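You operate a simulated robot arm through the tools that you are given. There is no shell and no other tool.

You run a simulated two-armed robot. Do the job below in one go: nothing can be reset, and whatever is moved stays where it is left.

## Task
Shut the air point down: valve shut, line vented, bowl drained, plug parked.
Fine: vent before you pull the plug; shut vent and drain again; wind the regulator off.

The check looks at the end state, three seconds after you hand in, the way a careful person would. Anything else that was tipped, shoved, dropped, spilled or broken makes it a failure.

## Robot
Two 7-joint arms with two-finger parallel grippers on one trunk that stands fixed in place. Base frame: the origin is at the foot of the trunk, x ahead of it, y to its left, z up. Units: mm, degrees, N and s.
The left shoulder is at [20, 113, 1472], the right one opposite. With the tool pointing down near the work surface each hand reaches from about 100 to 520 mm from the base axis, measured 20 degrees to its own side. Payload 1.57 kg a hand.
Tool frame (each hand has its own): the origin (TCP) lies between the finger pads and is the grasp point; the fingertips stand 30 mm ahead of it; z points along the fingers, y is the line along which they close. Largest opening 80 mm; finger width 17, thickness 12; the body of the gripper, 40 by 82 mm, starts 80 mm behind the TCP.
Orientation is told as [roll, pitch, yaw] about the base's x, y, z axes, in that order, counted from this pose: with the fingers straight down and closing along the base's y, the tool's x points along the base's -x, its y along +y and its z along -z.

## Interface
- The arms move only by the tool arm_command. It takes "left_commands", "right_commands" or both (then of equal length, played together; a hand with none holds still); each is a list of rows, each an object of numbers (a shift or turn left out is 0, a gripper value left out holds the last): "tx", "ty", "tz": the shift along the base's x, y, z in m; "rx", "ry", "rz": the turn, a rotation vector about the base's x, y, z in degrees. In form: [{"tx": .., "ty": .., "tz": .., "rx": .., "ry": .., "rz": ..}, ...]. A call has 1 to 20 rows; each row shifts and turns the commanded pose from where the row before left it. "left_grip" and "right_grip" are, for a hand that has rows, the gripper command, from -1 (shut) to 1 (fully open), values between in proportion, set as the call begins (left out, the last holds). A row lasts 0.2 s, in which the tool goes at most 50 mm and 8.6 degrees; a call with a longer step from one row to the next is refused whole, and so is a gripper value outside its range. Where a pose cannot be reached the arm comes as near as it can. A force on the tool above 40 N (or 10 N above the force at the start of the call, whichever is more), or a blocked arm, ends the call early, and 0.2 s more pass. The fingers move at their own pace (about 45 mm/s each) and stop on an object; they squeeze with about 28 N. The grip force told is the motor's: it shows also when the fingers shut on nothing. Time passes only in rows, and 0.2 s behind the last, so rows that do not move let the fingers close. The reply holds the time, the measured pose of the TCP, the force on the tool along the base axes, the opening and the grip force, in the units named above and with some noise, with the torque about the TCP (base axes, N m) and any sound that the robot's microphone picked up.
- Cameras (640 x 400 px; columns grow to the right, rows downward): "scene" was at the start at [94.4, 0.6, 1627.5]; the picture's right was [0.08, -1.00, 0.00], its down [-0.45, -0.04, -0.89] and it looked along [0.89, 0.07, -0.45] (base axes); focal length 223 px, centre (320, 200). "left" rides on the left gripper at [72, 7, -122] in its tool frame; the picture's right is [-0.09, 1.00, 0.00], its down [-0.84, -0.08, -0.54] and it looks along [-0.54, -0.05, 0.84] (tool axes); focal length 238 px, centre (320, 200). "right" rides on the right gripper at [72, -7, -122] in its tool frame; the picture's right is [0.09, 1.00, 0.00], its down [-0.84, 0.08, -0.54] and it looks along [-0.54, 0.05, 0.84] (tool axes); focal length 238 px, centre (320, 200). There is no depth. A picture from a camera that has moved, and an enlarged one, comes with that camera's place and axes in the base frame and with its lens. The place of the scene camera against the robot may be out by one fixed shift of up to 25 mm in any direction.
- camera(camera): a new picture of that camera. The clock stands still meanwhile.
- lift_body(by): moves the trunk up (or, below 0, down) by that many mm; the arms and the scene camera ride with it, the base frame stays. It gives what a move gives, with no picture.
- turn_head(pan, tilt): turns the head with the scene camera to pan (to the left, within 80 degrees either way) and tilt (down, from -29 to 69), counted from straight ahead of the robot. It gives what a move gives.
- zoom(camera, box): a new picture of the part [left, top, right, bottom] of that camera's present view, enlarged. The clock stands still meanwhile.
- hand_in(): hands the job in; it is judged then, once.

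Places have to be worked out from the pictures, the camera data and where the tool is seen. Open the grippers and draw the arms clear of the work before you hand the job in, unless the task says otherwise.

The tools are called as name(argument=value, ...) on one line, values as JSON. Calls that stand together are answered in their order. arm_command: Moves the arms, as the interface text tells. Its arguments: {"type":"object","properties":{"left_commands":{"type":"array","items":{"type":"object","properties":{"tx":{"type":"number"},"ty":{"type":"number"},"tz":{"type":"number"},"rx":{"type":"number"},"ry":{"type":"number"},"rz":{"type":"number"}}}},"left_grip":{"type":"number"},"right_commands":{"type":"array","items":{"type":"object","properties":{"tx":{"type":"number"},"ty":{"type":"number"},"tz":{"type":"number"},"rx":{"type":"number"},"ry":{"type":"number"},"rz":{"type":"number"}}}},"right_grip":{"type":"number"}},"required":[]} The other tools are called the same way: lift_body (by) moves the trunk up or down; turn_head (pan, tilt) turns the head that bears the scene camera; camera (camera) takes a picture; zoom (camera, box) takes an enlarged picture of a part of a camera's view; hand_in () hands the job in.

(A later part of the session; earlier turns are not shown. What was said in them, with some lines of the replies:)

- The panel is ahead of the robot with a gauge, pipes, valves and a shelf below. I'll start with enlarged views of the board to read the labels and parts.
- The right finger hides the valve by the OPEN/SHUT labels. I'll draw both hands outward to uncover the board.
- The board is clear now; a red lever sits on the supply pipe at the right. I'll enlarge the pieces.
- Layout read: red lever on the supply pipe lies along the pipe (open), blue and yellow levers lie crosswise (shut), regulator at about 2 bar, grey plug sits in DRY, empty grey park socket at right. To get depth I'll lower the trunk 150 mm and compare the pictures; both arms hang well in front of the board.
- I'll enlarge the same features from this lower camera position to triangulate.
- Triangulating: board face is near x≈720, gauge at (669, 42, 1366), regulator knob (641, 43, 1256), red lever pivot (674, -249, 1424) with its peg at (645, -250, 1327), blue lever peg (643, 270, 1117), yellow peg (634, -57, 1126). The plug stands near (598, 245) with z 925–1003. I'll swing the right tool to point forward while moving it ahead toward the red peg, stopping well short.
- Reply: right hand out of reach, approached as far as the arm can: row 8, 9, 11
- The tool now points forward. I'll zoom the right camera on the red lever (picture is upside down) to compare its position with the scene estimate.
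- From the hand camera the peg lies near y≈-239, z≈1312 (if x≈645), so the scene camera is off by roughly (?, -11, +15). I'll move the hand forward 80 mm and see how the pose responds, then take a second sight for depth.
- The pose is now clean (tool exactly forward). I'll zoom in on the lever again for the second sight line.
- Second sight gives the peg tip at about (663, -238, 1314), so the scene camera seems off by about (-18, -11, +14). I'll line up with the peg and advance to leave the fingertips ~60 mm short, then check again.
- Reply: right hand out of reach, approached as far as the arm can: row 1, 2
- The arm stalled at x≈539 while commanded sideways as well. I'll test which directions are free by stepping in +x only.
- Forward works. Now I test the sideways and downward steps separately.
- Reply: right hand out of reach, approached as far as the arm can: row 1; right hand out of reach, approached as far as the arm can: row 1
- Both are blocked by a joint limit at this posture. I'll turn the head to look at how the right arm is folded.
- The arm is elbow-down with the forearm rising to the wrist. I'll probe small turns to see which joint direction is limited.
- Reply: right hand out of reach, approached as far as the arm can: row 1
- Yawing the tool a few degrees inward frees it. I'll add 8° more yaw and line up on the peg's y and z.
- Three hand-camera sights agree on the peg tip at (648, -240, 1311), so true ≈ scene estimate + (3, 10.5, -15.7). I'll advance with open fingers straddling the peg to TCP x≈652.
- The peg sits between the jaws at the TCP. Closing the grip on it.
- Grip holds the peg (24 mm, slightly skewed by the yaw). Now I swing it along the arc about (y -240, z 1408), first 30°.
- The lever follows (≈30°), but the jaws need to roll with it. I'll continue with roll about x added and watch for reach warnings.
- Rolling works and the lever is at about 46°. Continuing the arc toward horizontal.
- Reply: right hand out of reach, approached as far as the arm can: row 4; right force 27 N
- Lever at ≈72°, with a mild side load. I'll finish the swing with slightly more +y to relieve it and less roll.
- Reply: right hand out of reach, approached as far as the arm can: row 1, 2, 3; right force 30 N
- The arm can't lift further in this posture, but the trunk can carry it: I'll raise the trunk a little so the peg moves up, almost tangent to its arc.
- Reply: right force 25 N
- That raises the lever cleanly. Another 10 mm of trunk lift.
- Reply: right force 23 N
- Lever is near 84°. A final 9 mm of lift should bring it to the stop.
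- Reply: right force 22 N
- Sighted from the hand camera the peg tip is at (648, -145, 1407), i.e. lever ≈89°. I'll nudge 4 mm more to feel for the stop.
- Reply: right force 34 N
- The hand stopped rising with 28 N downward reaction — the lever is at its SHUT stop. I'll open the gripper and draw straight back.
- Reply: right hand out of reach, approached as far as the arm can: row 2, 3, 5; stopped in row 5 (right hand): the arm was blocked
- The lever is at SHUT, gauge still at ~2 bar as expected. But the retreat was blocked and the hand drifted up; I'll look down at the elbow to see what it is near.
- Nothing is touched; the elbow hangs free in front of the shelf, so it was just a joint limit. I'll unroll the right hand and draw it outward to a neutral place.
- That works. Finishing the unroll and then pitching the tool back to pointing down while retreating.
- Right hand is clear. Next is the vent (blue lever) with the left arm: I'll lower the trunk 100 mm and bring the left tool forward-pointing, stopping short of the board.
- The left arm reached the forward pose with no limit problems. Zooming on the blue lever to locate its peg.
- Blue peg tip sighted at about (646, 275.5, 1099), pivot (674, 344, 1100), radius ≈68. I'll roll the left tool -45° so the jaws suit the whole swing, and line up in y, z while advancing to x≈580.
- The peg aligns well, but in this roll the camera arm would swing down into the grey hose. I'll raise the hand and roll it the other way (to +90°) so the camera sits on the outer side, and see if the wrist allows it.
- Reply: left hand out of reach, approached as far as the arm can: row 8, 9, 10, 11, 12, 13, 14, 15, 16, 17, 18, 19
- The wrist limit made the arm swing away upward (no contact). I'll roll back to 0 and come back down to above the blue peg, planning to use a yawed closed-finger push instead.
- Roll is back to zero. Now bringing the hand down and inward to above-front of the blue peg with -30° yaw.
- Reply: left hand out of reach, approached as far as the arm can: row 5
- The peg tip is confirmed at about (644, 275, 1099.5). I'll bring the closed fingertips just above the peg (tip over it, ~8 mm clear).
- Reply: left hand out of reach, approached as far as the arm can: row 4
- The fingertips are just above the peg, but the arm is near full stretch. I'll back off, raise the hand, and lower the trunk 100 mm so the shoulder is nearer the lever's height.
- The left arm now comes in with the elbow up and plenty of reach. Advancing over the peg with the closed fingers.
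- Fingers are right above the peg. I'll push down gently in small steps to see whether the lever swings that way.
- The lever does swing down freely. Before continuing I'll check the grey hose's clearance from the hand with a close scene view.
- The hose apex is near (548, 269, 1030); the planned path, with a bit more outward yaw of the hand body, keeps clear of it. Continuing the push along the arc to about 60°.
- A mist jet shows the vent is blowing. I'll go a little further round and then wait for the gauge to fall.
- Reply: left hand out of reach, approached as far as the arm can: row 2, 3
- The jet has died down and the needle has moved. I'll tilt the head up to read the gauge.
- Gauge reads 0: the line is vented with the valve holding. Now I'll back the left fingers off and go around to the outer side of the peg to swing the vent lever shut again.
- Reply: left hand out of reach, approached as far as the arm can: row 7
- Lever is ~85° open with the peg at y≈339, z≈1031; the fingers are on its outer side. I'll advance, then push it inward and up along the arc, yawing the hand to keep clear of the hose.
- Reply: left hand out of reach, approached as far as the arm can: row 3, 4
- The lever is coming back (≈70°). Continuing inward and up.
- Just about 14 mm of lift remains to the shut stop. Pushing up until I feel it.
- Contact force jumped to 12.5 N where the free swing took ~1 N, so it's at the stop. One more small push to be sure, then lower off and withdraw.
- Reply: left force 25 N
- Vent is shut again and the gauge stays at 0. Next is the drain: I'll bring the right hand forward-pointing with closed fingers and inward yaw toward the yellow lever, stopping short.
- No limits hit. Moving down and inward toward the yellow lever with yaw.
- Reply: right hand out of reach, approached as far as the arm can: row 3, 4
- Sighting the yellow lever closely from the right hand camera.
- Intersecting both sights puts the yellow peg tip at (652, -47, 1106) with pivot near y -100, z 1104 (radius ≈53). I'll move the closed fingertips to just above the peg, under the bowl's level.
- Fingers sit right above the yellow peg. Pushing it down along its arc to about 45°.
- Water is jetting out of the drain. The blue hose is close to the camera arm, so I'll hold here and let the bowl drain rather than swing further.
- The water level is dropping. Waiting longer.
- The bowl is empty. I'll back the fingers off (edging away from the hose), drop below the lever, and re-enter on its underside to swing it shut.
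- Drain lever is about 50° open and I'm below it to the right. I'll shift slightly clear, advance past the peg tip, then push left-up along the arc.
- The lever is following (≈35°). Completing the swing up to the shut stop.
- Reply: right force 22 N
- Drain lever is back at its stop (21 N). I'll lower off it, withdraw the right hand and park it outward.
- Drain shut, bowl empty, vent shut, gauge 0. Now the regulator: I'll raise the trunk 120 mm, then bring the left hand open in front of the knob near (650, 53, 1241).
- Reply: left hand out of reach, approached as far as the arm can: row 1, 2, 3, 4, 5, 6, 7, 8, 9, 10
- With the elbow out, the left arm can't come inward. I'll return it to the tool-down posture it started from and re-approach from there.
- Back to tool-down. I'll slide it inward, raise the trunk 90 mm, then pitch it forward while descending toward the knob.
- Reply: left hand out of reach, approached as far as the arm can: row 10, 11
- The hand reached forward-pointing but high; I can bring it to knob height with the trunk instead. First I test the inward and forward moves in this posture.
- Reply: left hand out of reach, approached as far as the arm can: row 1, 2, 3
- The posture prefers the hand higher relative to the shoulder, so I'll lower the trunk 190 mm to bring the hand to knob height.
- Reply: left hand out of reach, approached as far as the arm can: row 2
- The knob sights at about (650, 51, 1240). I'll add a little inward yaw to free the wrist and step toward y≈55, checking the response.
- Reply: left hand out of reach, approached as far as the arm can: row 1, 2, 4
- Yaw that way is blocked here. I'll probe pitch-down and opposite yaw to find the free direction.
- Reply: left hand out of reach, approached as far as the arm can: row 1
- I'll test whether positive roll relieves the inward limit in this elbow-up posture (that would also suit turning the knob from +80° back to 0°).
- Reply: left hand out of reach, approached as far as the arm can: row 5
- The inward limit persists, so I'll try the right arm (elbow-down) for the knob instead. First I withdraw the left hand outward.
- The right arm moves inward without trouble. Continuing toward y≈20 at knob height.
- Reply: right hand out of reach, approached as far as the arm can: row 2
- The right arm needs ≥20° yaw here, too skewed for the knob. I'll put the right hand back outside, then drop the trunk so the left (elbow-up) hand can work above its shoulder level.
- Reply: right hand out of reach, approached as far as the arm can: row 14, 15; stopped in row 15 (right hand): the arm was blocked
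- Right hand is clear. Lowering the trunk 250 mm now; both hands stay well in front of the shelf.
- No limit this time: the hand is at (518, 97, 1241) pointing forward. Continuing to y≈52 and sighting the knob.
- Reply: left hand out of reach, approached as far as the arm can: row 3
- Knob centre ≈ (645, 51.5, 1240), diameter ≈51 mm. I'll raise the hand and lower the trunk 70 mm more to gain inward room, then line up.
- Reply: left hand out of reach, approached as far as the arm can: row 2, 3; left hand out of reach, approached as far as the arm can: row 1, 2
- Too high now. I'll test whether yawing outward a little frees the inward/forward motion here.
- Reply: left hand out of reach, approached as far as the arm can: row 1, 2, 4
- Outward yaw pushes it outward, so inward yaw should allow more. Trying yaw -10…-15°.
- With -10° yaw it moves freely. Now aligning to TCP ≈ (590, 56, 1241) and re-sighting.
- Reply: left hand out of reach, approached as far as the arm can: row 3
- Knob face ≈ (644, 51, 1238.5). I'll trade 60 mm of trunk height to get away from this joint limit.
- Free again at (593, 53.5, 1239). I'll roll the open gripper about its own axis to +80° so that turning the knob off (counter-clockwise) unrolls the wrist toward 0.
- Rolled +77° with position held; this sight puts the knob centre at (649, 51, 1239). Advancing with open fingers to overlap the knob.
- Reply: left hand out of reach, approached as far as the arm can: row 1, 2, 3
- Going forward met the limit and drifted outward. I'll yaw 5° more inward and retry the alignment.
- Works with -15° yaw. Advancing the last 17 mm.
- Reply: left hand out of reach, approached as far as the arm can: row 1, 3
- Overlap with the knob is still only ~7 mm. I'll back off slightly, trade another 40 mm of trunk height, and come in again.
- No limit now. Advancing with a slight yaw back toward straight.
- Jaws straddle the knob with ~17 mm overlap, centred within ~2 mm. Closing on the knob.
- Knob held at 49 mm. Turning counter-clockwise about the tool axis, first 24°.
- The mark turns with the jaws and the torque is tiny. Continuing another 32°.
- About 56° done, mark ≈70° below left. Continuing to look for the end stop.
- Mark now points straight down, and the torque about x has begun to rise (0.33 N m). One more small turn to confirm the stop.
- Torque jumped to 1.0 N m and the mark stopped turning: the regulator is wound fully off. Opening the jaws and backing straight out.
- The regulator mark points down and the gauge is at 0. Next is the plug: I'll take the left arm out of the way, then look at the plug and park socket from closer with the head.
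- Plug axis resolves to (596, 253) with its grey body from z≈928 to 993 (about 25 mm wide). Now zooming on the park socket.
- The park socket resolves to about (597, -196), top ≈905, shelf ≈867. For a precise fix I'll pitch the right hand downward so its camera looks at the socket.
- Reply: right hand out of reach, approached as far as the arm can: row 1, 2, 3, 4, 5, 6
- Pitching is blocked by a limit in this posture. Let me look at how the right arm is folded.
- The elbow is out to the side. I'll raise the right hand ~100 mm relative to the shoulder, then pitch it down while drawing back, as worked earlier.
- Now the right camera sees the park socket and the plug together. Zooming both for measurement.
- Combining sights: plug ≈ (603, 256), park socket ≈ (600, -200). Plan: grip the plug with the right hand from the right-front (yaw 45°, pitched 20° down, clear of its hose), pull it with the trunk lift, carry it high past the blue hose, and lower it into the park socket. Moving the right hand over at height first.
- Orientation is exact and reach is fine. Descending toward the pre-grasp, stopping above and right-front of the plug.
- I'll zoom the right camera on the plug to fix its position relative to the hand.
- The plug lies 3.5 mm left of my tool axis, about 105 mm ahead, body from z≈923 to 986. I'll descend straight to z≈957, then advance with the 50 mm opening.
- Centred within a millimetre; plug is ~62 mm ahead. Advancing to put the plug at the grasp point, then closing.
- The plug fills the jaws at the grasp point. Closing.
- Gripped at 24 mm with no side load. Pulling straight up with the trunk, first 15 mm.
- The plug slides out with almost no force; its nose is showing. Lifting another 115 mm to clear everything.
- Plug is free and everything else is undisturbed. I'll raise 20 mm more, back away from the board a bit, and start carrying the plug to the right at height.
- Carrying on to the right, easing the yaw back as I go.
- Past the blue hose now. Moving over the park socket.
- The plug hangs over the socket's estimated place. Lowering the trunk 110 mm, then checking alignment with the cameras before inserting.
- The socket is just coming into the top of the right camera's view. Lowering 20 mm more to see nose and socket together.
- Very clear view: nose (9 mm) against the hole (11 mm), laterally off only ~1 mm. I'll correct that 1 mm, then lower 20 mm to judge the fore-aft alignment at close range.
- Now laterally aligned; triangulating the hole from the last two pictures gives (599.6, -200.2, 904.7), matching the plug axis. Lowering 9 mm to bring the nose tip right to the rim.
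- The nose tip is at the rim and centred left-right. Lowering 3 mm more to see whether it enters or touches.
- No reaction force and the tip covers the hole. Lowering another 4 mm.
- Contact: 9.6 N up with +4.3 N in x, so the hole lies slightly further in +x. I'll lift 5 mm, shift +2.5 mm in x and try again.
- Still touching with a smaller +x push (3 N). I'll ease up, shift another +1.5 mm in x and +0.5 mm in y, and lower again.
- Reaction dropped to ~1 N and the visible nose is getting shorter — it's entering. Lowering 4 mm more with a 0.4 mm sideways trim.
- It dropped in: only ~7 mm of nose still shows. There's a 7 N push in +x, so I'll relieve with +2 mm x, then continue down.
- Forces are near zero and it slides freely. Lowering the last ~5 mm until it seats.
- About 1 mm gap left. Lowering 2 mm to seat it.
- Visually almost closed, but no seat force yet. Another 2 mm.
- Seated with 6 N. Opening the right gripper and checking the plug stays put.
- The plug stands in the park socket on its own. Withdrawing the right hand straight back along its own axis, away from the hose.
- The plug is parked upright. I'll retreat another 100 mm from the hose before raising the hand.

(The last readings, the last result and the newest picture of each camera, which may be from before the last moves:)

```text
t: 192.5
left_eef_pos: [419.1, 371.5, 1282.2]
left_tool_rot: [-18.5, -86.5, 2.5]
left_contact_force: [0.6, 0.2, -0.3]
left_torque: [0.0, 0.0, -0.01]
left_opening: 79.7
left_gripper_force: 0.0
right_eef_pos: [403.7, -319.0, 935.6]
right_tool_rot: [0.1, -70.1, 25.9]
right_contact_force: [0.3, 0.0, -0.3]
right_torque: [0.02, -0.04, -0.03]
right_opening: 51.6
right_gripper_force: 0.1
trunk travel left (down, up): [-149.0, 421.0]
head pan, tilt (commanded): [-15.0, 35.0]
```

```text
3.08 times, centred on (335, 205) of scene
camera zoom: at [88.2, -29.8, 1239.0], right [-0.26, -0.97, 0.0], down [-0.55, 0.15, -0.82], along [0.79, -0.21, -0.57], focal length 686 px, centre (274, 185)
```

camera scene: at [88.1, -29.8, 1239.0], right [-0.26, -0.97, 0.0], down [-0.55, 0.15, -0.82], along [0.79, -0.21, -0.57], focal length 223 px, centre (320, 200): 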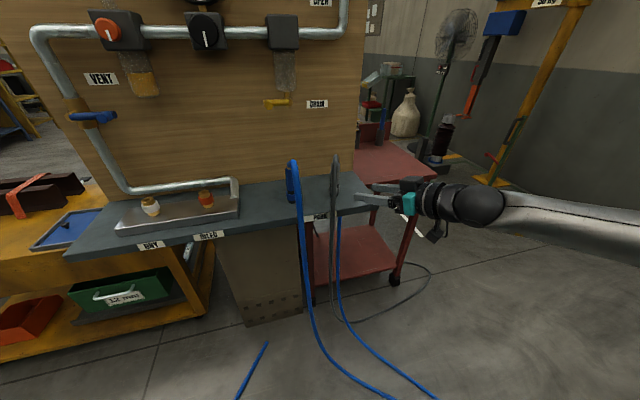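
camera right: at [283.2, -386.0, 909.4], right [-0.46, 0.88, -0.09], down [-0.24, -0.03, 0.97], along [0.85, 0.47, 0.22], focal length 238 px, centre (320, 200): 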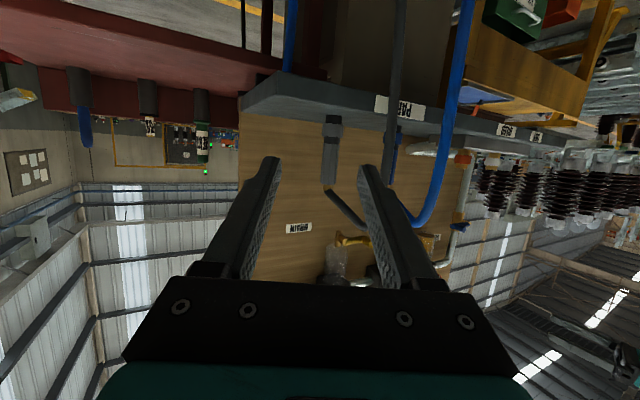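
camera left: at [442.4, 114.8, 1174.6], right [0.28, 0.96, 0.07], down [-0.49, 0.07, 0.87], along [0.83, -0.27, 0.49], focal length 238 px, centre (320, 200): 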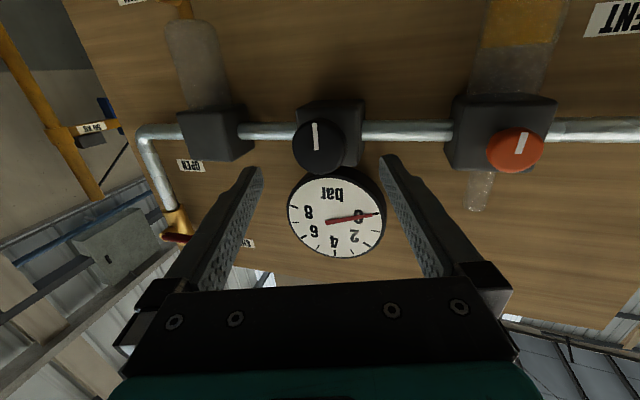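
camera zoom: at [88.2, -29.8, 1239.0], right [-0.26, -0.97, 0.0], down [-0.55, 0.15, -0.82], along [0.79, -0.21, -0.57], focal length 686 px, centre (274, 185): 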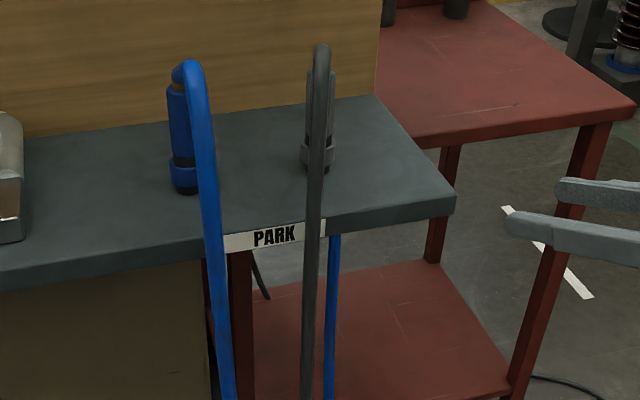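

Parked upright beside the blue plug. Now I'll draw the left hand back, raise the trunk and inspect every item before handing in.

arm_command(left_commands=[{"tx": -0.02, "ty": 0.005}, {"tx": -0.02, "ty": 0.005}, {"tx": -0.02, "ty": 0.005}, {}], right_commands=[{"tx": -0.01, "ty": -0.01}, {"tx": -0.01, "ty": -0.01}, {"tx": -0.01, "ty": -0.01}, {}], right_grip=1, left_grip=1)

lift_body(by=250)

turn_head(pan=0, tilt=25)

camera(camera="scene")

zoom(camera="scene", box=[200, 80, 360, 230])

zoom(camera="scene", box=[320, 60, 480, 230])

zoom(camera="scene", box=[180, 220, 460, 360])

```text
t: 193.5
left_eef_pos: [356.8, 386.2, 1285.1]
left_tool_rot: [-18.5, -86.5, 2.8]
left_contact_force: [0.2, -0.1, 0.5]
left_torque: [0.01, 0.0, 0.02]
left_opening: 80.2
left_gripper_force: 0.0
right_eef_pos: [375.5, -348.9, 935.2]
right_tool_rot: [-0.1, -70.1, 26.0]
right_contact_force: [-0.3, -0.3, 0.2]
right_torque: [-0.01, 0.01, 0.0]
right_opening: 80.0
right_gripper_force: 0.1
trunk travel left (down, up): [-149.0, 421.0]
head pan, tilt (commanded): [-15.0, 35.0]
```

```text
t: 196.1
left_eef_pos: [358.9, 385.7, 1534.4]
left_tool_rot: [-18.3, -86.5, 2.6]
left_contact_force: [0.3, 0.0, 0.5]
left_torque: [-0.02, -0.01, 0.01]
left_opening: 80.1
left_gripper_force: 0.1
right_eef_pos: [375.9, -348.4, 1184.4]
right_tool_rot: [0.0, -70.1, 26.0]
right_contact_force: [0.1, -0.2, 1.0]
right_torque: [-0.01, -0.02, 0.0]
right_opening: 80.4
right_gripper_force: 0.2
trunk travel left (down, up): [-399.0, 171.0]
head pan, tilt (commanded): [-15.0, 35.0]
```

```text
t: 196.8
left_eef_pos: [358.8, 385.7, 1534.5]
left_tool_rot: [-18.4, -86.4, 2.6]
left_contact_force: [0.1, 1.1, 0.9]
left_torque: [0.0, 0.03, 0.0]
left_opening: 79.6
left_gripper_force: 0.2
right_eef_pos: [375.9, -348.1, 1185.1]
right_tool_rot: [0.1, -70.1, 26.0]
right_contact_force: [0.1, 0.3, -0.3]
right_torque: [0.01, 0.0, -0.05]
right_opening: 80.1
right_gripper_force: 0.0
trunk travel left (down, up): [-399.0, 171.0]
head pan, tilt (commanded): [0.0, 25.0]
```

```text
taken
camera scene: at [95.4, -7.1, 1504.7], right [0.0, -1.0, 0.0], down [-0.42, 0.0, -0.91], along [0.91, 0.0, -0.42], focal length 223 px, centre (320, 200)
```

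scene: 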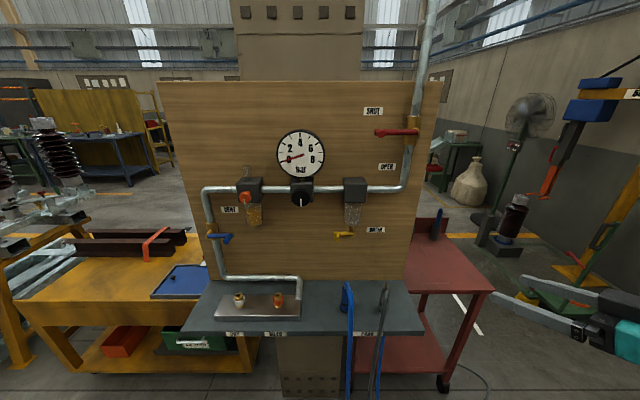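

```text
2.67 times, centred on (280, 155) of scene
camera zoom: at [95.4, -7.1, 1504.7], right [0.0, -1.0, 0.0], down [-0.42, 0.0, -0.91], along [0.91, 0.0, -0.42], focal length 595 px, centre (427, 320)
```

zoom: 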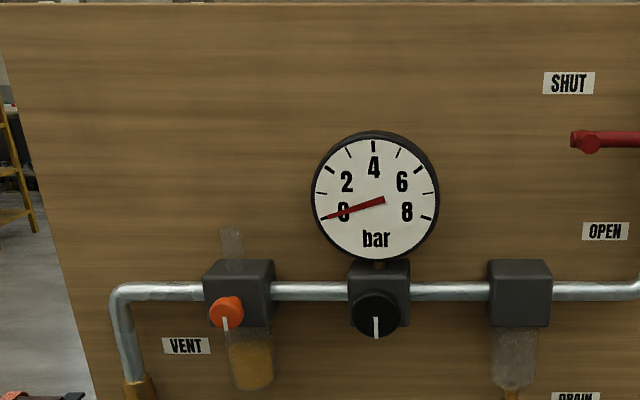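

```text
2.35 times, centred on (400, 145) of scene
camera zoom: at [95.4, -7.1, 1504.7], right [0.0, -1.0, 0.0], down [-0.42, 0.0, -0.91], along [0.91, 0.0, -0.42], focal length 525 px, centre (132, 329)
```

zoom: 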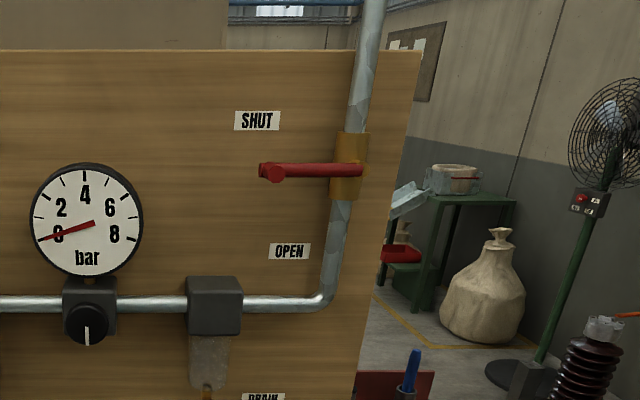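

```text
2.29 times, centred on (320, 290) of scene
camera zoom: at [95.4, -7.1, 1504.7], right [0.0, -1.0, 0.0], down [-0.42, 0.0, -0.91], along [0.91, 0.0, -0.42], focal length 510 px, centre (320, -6)
```

zoom: 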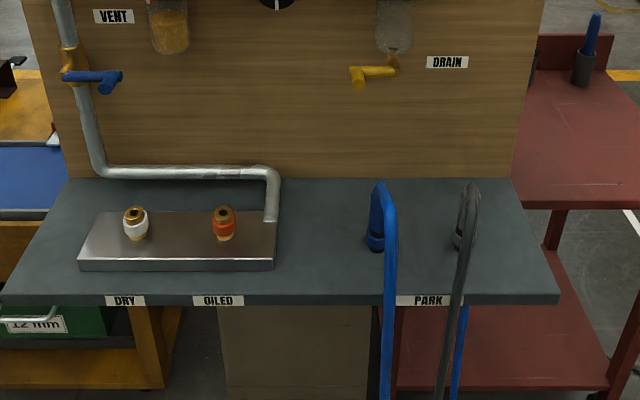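

Everything reads right: SHUT lever crosswise, gauge 0, vent and drain crosswise, regulator mark down, plug parked. One closer look at the bowl, the drain and vent levers and the parked plug.

zoom(camera="scene", box=[320, 170, 400, 250])

zoom(camera="scene", box=[190, 190, 270, 260])

zoom(camera="scene", box=[330, 270, 410, 350])

```text
5.00 times, centred on (360, 210) of scene
camera zoom: at [95.4, -7.1, 1504.7], right [0.0, -1.0, 0.0], down [-0.42, 0.0, -0.91], along [0.91, 0.0, -0.42], focal length 1116 px, centre (120, 150)
```

zoom: 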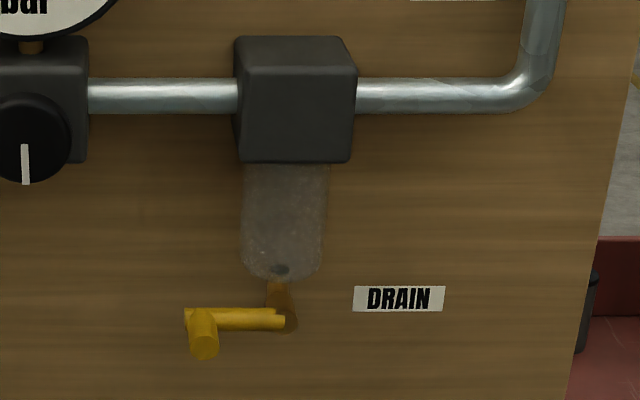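

```text
5.71 times, centred on (230, 225) of scene
camera zoom: at [95.4, -7.1, 1504.7], right [0.0, -1.0, 0.0], down [-0.42, 0.0, -0.91], along [0.91, 0.0, -0.42], focal length 1275 px, centre (834, 57)
```

zoom: 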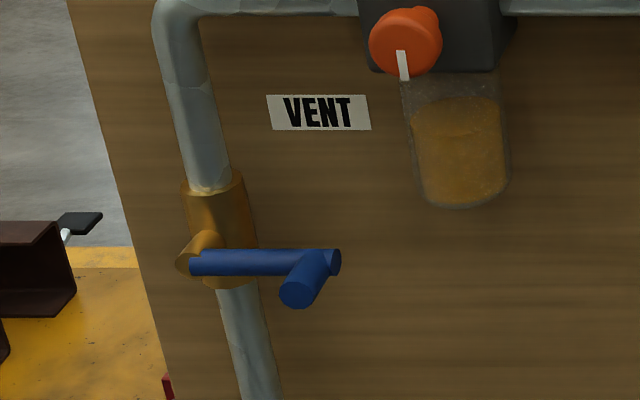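

```text
5.00 times, centred on (370, 310) of scene
camera zoom: at [95.4, -7.1, 1504.7], right [0.0, -1.0, 0.0], down [-0.42, 0.0, -0.91], along [0.91, 0.0, -0.42], focal length 1116 px, centre (70, -350)
```

zoom: 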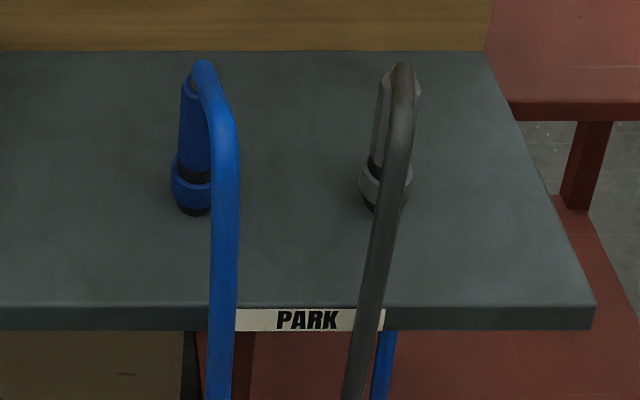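

The bowl is empty, both levers are back crosswise, the regulator mark points down, the gauge reads 0, the valve is shut, and the plug stands seated in the park socket. Both grippers are open and clear, so I hand in.

hand_in()

```text
The job is handed in.
```

The air point is shut down and the job is handed in. I don't have the judge's result; this is what I saw before handing in.

| Item | State at hand-in |
|---|---|
| Main valve | Red lever swung to its SHUT stop |
| Line | Vented before the plug was pulled; gauge fell from 2 to 0 bar and stayed at 0 |
| Vent | Blue lever back at its shut stop |
| Bowl | Drained and clear of water |
| Drain | Yellow lever back at its shut stop |
| Regulator | Wound counter-clockwise to its stop, mark pointing straight down |
| Plug | Grey plug pulled from DRY and seated in the empty PARK socket, next to the blue one |

- **Drained water:** it ran out of the drain below the bowl. I saw no catch vessel there, and no pooled water on the shelf afterwards.
- **Grey hose:** after the move it hangs in front of the shelf beside the blue hose, at the PARK sockets.
- **Other parts:** I saw nothing else moved or disturbed. Both grippers are open and the arms are clear of the work.
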